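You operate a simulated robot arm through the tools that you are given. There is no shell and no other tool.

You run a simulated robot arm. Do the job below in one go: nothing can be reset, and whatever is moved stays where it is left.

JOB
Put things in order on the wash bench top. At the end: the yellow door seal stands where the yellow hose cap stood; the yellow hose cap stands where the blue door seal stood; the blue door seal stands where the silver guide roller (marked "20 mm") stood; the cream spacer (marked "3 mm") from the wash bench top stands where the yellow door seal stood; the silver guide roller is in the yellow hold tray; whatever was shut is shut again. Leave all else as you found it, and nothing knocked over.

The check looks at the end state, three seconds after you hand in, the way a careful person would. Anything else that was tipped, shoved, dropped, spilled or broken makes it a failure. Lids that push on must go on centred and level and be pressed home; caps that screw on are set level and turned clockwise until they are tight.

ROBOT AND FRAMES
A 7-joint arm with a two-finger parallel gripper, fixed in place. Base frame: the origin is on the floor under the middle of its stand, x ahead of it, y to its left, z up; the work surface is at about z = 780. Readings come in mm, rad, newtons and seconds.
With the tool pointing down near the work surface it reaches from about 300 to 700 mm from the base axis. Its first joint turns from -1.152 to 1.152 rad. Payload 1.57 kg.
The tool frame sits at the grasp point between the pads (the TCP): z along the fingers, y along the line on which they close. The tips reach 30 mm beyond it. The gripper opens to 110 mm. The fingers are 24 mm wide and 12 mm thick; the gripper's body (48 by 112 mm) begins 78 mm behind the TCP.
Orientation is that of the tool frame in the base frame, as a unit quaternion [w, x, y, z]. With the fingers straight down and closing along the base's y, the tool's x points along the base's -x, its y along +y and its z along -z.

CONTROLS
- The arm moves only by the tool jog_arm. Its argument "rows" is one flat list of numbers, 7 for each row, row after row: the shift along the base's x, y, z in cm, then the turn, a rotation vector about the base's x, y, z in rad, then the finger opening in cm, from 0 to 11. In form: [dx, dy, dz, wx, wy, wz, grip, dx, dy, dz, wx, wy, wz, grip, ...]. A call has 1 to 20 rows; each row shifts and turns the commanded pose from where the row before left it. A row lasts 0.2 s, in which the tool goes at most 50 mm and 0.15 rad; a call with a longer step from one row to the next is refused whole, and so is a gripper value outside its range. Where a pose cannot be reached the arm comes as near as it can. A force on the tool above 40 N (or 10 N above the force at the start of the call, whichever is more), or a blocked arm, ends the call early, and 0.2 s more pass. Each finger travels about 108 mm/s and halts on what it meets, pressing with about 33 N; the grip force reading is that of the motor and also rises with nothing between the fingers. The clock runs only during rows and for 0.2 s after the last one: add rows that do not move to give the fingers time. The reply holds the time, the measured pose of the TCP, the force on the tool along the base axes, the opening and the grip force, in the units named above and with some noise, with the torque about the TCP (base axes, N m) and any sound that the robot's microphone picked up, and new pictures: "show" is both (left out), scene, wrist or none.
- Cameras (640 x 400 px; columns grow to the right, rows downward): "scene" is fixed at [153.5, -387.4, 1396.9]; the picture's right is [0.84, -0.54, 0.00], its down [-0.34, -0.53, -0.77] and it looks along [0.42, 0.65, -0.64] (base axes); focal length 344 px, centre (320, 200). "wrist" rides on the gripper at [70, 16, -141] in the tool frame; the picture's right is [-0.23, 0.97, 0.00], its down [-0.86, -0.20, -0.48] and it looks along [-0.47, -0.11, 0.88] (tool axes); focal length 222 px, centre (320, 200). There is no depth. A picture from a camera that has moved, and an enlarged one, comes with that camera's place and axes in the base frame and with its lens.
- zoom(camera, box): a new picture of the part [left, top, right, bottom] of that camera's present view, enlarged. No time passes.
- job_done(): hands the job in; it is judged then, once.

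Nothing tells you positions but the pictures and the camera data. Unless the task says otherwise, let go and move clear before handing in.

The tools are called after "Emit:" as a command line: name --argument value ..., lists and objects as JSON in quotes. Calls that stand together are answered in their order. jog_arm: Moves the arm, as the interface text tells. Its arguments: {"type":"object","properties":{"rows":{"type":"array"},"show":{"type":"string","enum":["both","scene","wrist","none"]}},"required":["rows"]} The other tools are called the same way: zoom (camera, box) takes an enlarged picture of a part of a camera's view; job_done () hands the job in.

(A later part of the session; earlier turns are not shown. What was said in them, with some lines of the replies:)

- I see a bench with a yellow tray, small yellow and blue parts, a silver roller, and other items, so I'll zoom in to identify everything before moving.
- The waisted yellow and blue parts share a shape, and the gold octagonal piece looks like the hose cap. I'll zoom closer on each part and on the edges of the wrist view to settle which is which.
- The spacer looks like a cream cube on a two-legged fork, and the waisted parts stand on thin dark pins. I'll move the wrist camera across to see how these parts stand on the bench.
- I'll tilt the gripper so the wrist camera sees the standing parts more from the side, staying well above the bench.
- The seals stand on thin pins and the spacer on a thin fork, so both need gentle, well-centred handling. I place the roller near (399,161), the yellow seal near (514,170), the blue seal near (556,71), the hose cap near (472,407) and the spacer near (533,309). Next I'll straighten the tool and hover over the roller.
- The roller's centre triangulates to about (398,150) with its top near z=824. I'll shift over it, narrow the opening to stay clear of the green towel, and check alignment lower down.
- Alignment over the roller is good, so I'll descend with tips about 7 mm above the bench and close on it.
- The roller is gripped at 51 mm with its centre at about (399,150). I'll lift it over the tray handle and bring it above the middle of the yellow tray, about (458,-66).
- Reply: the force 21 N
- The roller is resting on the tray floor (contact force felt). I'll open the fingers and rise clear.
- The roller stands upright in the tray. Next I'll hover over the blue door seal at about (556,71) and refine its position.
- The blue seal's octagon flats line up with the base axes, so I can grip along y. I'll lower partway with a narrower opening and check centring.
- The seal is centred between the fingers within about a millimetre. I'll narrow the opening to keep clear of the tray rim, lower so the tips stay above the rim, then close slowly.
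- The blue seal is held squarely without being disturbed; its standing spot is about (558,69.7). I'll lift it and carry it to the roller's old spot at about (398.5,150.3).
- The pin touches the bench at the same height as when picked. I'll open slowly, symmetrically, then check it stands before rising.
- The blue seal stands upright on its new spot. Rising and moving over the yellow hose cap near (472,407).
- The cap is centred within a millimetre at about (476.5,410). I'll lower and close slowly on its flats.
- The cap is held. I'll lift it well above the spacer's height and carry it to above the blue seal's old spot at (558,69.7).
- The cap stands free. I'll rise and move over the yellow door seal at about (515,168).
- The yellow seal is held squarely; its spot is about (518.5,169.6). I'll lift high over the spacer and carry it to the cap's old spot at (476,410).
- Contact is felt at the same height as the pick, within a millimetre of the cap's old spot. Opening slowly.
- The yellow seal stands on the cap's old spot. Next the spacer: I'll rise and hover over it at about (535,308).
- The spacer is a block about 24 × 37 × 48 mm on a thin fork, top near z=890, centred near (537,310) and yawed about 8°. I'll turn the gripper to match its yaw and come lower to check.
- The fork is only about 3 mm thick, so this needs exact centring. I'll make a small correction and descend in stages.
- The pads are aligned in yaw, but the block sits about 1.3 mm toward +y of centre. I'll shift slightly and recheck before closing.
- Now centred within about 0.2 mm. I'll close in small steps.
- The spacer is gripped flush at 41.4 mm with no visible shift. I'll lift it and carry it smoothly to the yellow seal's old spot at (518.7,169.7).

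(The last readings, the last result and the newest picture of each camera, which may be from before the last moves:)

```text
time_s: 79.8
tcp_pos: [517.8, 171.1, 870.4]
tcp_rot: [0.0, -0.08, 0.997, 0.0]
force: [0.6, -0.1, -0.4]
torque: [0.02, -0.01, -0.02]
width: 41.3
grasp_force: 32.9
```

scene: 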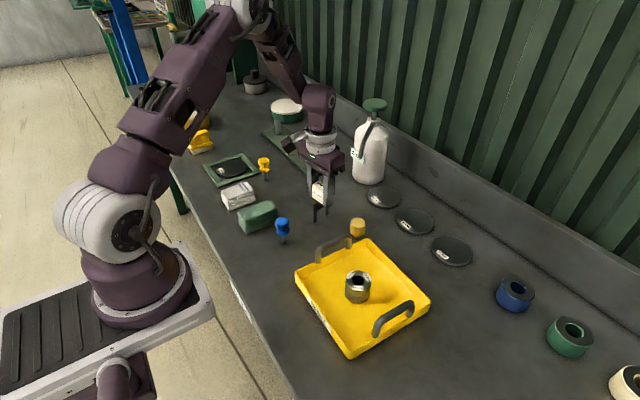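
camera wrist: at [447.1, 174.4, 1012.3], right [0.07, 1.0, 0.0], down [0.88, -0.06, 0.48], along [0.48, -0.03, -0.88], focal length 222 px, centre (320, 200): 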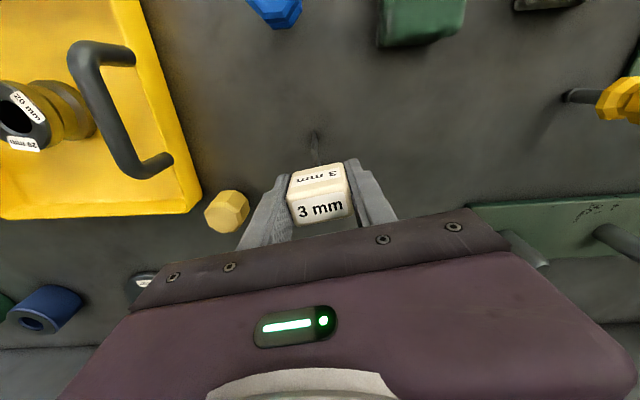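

Emit:
jog_arm --rows '[0, 0, -0.05, 0, 0, 0, 2.5, 0, 0, 0, 0, 0, 0, 2.5]' --show "wrist"

Emit:
jog_arm --rows '[0, 0, -0.03, 0, 0, 0, 2.5, 0, 0, 0, 0, 0, 0, 2.5]' --show "wrist"

```text
time_s: 80.4
tcp_pos: [518.3, 171.4, 869.9]
tcp_rot: [0.001, -0.078, 0.997, 0.0]
force: [0.7, 0.0, -1.2]
torque: [-0.03, 0.04, 0.02]
width: 41.5
grasp_force: 33.2
camera wrist: at [446.7, 174.9, 1011.0], right [0.07, 1.0, 0.0], down [0.88, -0.06, 0.48], along [0.48, -0.03, -0.88], focal length 222 px, centre (320, 200)
```

wrist: 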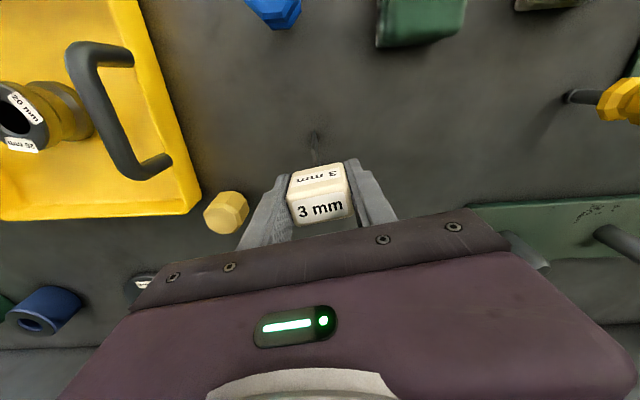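

```text
time_s: 81.0
tcp_pos: [518.2, 171.9, 870.3]
tcp_rot: [0.0, -0.08, 0.997, 0.0]
force: [-2.4, -0.6, 3.0]
torque: [-0.03, 0.12, 0.0]
width: 41.5
grasp_force: 33.3
camera wrist: at [446.7, 174.8, 1010.3], right [0.07, 1.0, 0.0], down [0.88, -0.06, 0.48], along [0.48, -0.03, -0.88], focal length 222 px, centre (320, 200)
```

wrist: 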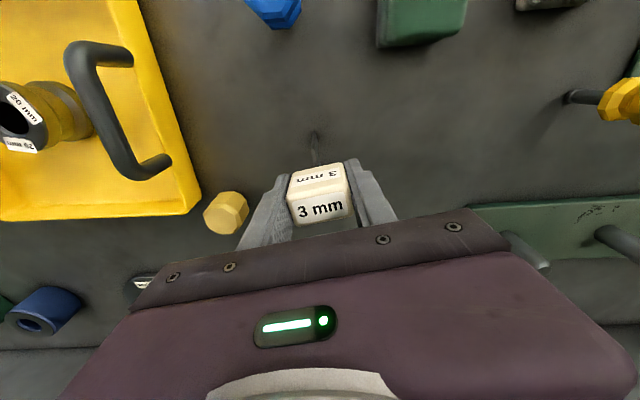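

Emit:
jog_arm --rows '[0, 0, -0.03, 0, 0, 0, 2.5, 0, 0, 0, 0, 0, 0, 2.5, 0, 0, 0, 0, 0, 0, 2.5]' --show "wrist"

Emit:
zoom --camera "scene" --box '[295, 180, 345, 225]'

Emit:
zoom --camera "wrist" --box '[250, 120, 390, 230]'

```text
time_s: 81.8
tcp_pos: [518.6, 170.5, 869.3]
tcp_rot: [0.001, -0.079, 0.997, 0.0]
force: [-1.2, -0.9, 5.8]
torque: [-0.08, 0.1, -0.03]
width: 41.3
grasp_force: 32.7
camera wrist: at [446.8, 174.9, 1010.3], right [0.07, 1.0, 0.0], down [0.88, -0.06, 0.48], along [0.48, -0.03, -0.88], focal length 222 px, centre (320, 200)
```

wrist: 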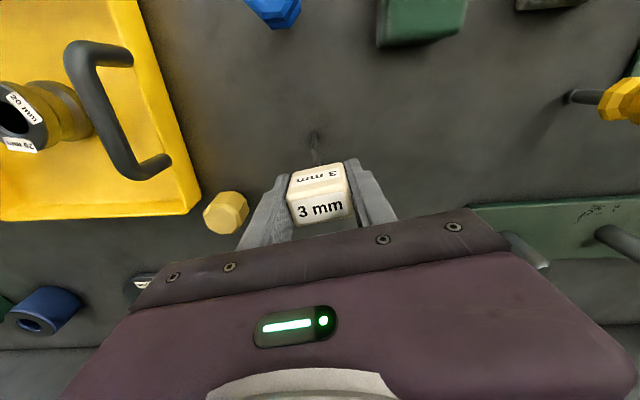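

```text
8.89 times, centred on (320, 202) of scene
camera zoom: at [153.3, -387.5, 1396.9], right [0.84, -0.54, 0.0], down [-0.34, -0.53, -0.77], along [0.42, 0.65, -0.64], focal length 3059 px, centre (320, 178)
```

zoom: 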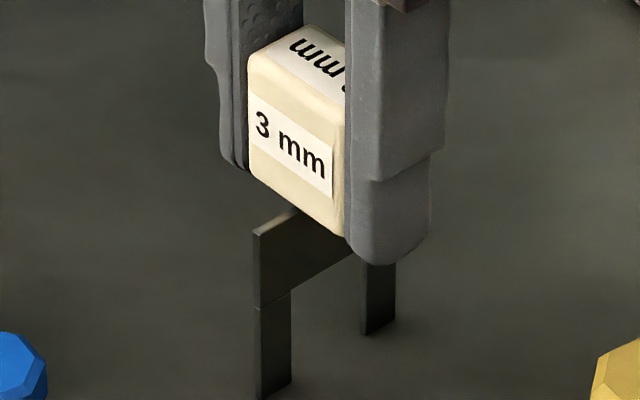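

```text
3.64 times, centred on (320, 175) of wrist
camera zoom: at [446.8, 174.9, 1010.3], right [0.07, 1.0, 0.0], down [0.88, -0.06, 0.48], along [0.48, -0.03, -0.88], focal length 808 px, centre (320, 291)
```

zoom: 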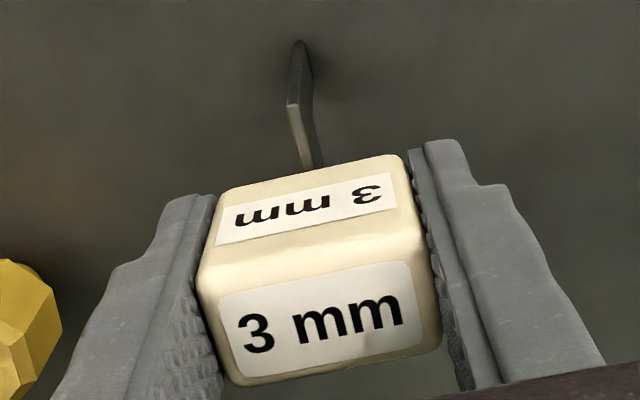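

The spacer's feet are on the bench. I'll ease the downward load slightly and then open very gently.

Emit:
jog_arm --rows '[0, 0, 0.03, 0, 0, 0, 2.5, 0, 0, 0, 0, 0, 0, 2.5, 0, 0, 0, 0, 0, 0, 2.5]' --show "none"

Emit:
jog_arm --rows '[0, 0, 0, 0, 0, 0, 3.8, 0, 0, 0, 0, 0, 0, 4.05, 0, 0, 0, 0, 0, 0, 4.15, 0, 0, 0, 0, 0, 0, 4.25, 0, 0, 0, 0, 0, 0, 4.4, 0, 0, 0, 0, 0, 0, 4.6, 0, 0, 0, 0, 0, 0, 5.0, 0, 0, 0, 0, 0, 0, 5.0]' --show "wrist"

Emit:
zoom --camera "wrist" --box '[250, 120, 390, 230]'

Emit:
zoom --camera "scene" --box '[295, 180, 345, 225]'

```text
time_s: 82.6
tcp_pos: [519.1, 170.9, 869.1]
tcp_rot: [0.001, -0.08, 0.997, 0.0]
force: [-0.4, 0.2, -0.6]
torque: [0.02, -0.02, 0.0]
width: 41.3
grasp_force: 32.9
```

```text
time_s: 84.4
tcp_pos: [519.3, 170.1, 869.9]
tcp_rot: [0.0, -0.079, 0.997, 0.0]
force: [-0.3, -0.6, 0.7]
torque: [-0.01, -0.02, 0.0]
width: 50.1
grasp_force: 0.0
camera wrist: at [447.0, 174.8, 1010.4], right [0.07, 1.0, 0.0], down [0.88, -0.06, 0.48], along [0.48, -0.03, -0.88], focal length 222 px, centre (320, 200)
```

wrist: 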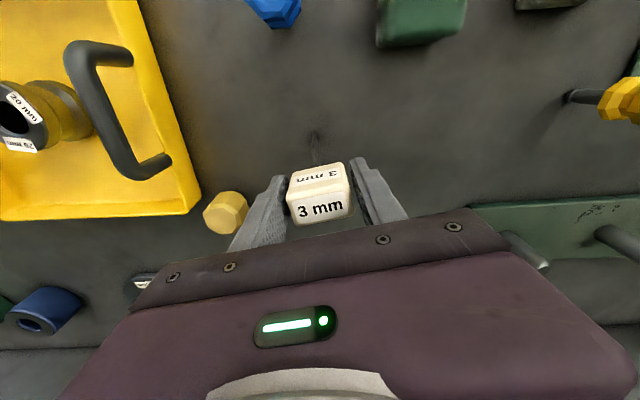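

```text
3.64 times, centred on (320, 175) of wrist
camera zoom: at [447.0, 174.8, 1010.4], right [0.07, 1.0, 0.0], down [0.88, -0.06, 0.48], along [0.48, -0.03, -0.88], focal length 808 px, centre (320, 291)
```

zoom: 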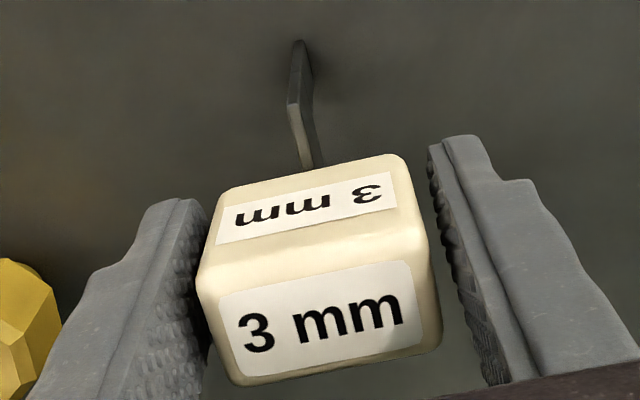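

```text
8.89 times, centred on (320, 202) of scene
camera zoom: at [153.5, -387.4, 1396.9], right [0.84, -0.54, 0.0], down [-0.34, -0.53, -0.77], along [0.42, 0.65, -0.64], focal length 3059 px, centre (320, 178)
```

zoom: 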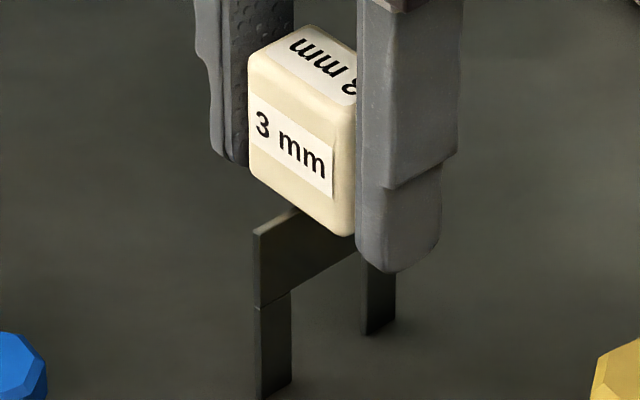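

The spacer stands unchanged after release. I'll open a bit more and rise straight up, unturning the wrist only once clear.

Emit:
jog_arm --rows '[0, 0, 0, 0, 0, 0, 6.0, 0, 0, 0, 0, 0, 0, 6.5, 0, 0, 1, 0, 0, 0, 6.5, 0, 0, 2, 0, 0, 0, 6.5, 0, 0, 2.5, 0, 0, 0, 6.5, 0, 0, 3, 0, 0, 0, 6.5, 0, 0, 3, 0, 0, 0, 6.5, 0, 0, 2, 0, 0, 0, 6.5, 0, 0, 0, 0, 0, 0, 6.5]' --show "both"

Emit:
zoom --camera "scene" --box '[220, 140, 400, 260]'

Emit:
zoom --camera "wrist" --box '[230, 60, 410, 200]'

```text
time_s: 86.4
tcp_pos: [519.4, 170.0, 1004.6]
tcp_rot: [-0.001, -0.079, 0.997, 0.0]
force: [-0.4, -0.2, 0.2]
torque: [0.0, 0.02, 0.02]
width: 65.0
grasp_force: 0.0
camera wrist: at [447.5, 174.5, 1146.0], right [0.07, 1.0, 0.0], down [0.88, -0.06, 0.48], along [0.48, -0.03, -0.88], focal length 222 px, centre (320, 200)
```

scene: 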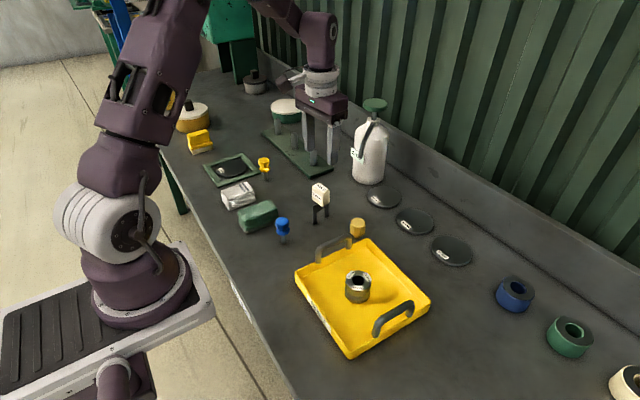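
wrist: 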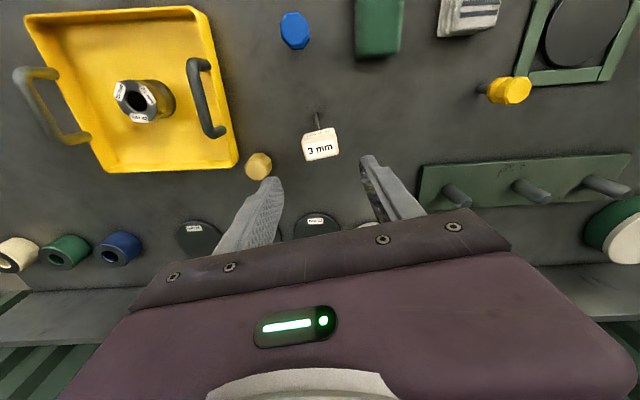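

```text
3.33 times, centred on (310, 200) of scene
camera zoom: at [153.5, -387.4, 1396.9], right [0.84, -0.54, 0.0], down [-0.34, -0.53, -0.77], along [0.42, 0.65, -0.64], focal length 1147 px, centre (353, 200)
```

zoom: 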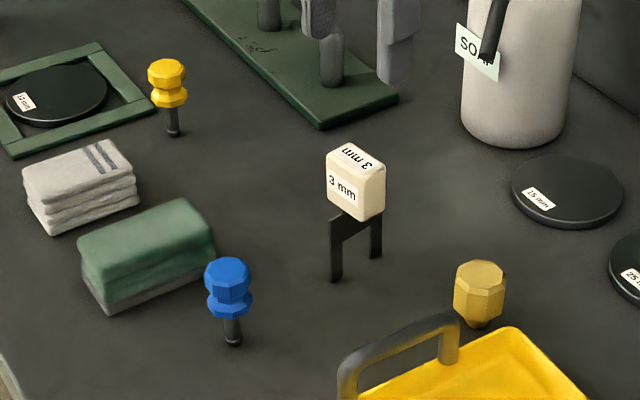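

```text
2.86 times, centred on (320, 130) of wrist
camera zoom: at [447.5, 174.5, 1146.0], right [0.07, 1.0, 0.0], down [0.88, -0.06, 0.48], along [0.48, -0.03, -0.88], focal length 635 px, centre (320, 400)
```

zoom: 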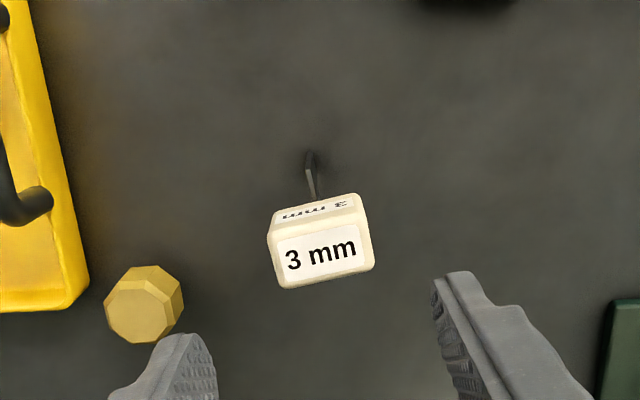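

Everything stands at the intended spots and nothing else looks moved. I'll retreat to a high, clear pose, undo the wrist turn, and take a final look.

Emit:
jog_arm --rows '[0, 0, 3, 0, 0, 0, 6.5, 0, 0, 3, 0, 0, 0, 6.5, -1, -1, 3, 0, 0, -0.08, 8, -2, -2, 1, 0, 0, -0.078, 10, -3, -2, 0, 0, 0, 0, 11, -3, -2, 0, 0, 0, 0, 11, -2, -1.5, 0, 0, 0, 0, 11, -1, -1, 0, 0, 0, 0, 11, 0, 0, 0, 0, 0, 0, 11, 0, 0, 0, 0, 0, 0, 11, 0, 0, 0, 0, 0, 0, 11, 0, 0, 0, 0, 0, 0, 11, 0, 0, 0, 0, 0, 0, 11]' --show "both"

Emit:
zoom --camera "scene" --box '[220, 140, 400, 260]'

Emit:
zoom --camera "scene" --box '[280, 230, 440, 360]'

Emit:
zoom --camera "scene" --box '[120, 60, 280, 180]'

```text
time_s: 89.2
tcp_pos: [400.0, 75.2, 1105.8]
tcp_rot: [0.001, 0.0, 1.0, 0.0]
force: [0.4, 0.1, -0.6]
torque: [0.02, -0.01, -0.02]
width: 110.0
grasp_force: 0.2
camera wrist: at [329.1, 91.7, 1246.9], right [0.23, 0.97, 0.0], down [0.85, -0.2, 0.48], along [0.47, -0.11, -0.88], focal length 222 px, centre (320, 200)
```

scene: 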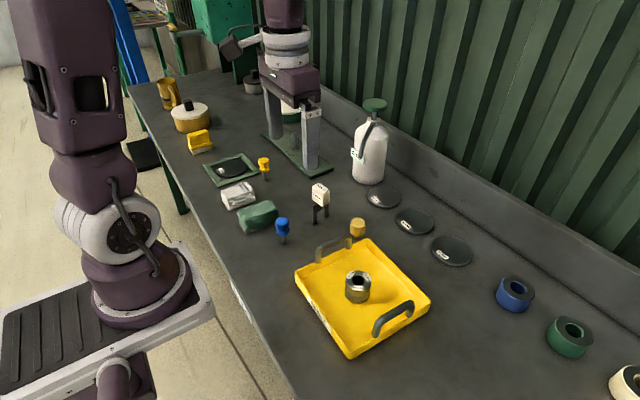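
wrist: 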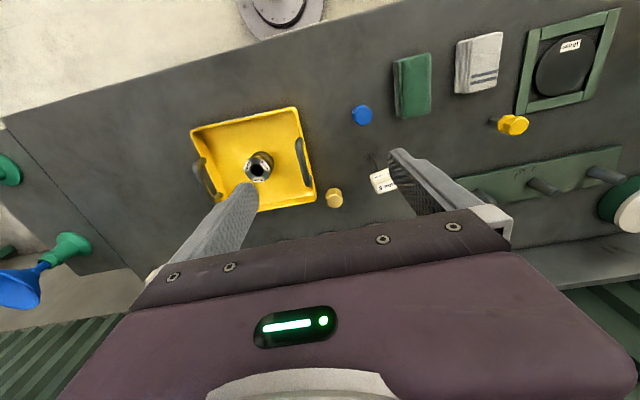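

```text
3.33 times, centred on (310, 200) of scene
camera zoom: at [153.5, -387.4, 1396.9], right [0.84, -0.54, 0.0], down [-0.34, -0.53, -0.77], along [0.42, 0.65, -0.64], focal length 1147 px, centre (353, 200)
```

zoom: 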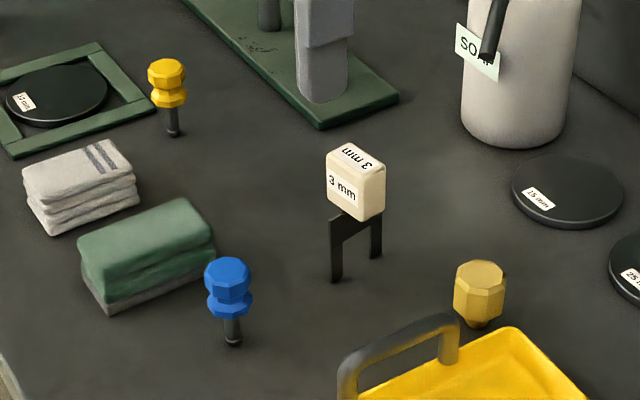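

```text
3.08 times, centred on (360, 295) of scene
camera zoom: at [153.5, -387.4, 1396.9], right [0.84, -0.54, 0.0], down [-0.34, -0.53, -0.77], along [0.42, 0.65, -0.64], focal length 1059 px, centre (197, -92)
```

zoom: 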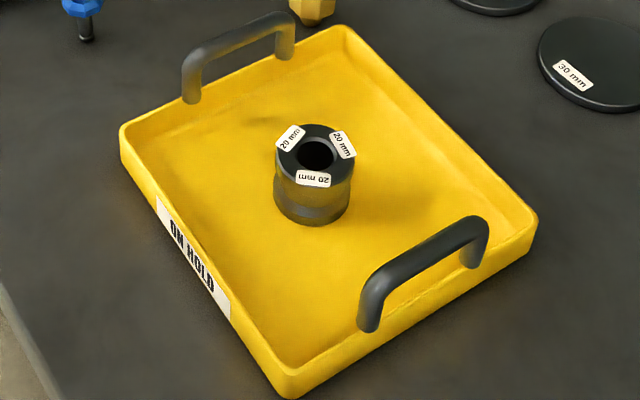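

```text
3.33 times, centred on (200, 120) of scene
camera zoom: at [153.5, -387.4, 1396.9], right [0.84, -0.54, 0.0], down [-0.34, -0.53, -0.77], along [0.42, 0.65, -0.64], focal length 1147 px, centre (720, 467)
```

zoom: 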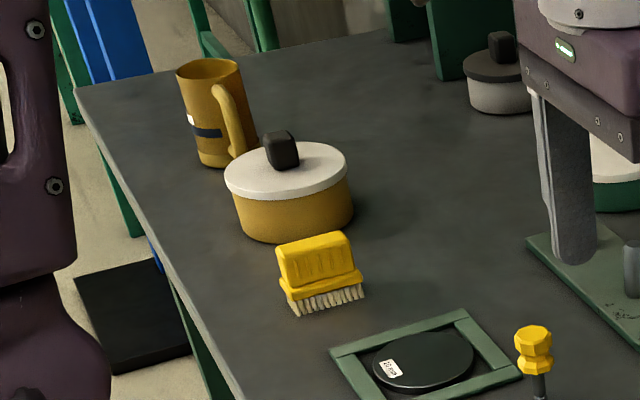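

The final view shows the roller in the hold tray, with the blue seal, hose cap, yellow seal and spacer upright on their target spots. No lid or other item has been touched, so I'm handing in.

Emit:
job_done

```text
The job is handed in.
```

The wash bench top is in order and I've handed the job in. The last pictures before hand-in show every part upright; I don't have the check's result.

- **Silver guide roller:** it stands in the middle of the yellow hold tray.
- **Blue door seal:** it stands where the roller stood.
- **Yellow hose cap:** it stands where the blue door seal stood.
- **Yellow door seal:** it stands where the hose cap stood.
- **Cream 3 mm spacer:** it stands where the yellow door seal stood. Its fork is only about 3 mm thick, but it held steady after I let go.

By the camera, each part is within a millimetre or two of its target spot.

The job didn't name which yellow part was which. I took the yellow and blue parts of matching shape as the door seals, and the gold octagonal piece as the hose cap.

I opened no lids or containers, so everything that was shut stayed shut. Nothing else looks moved or knocked over. The arm is back near its starting pose with the gripper open.
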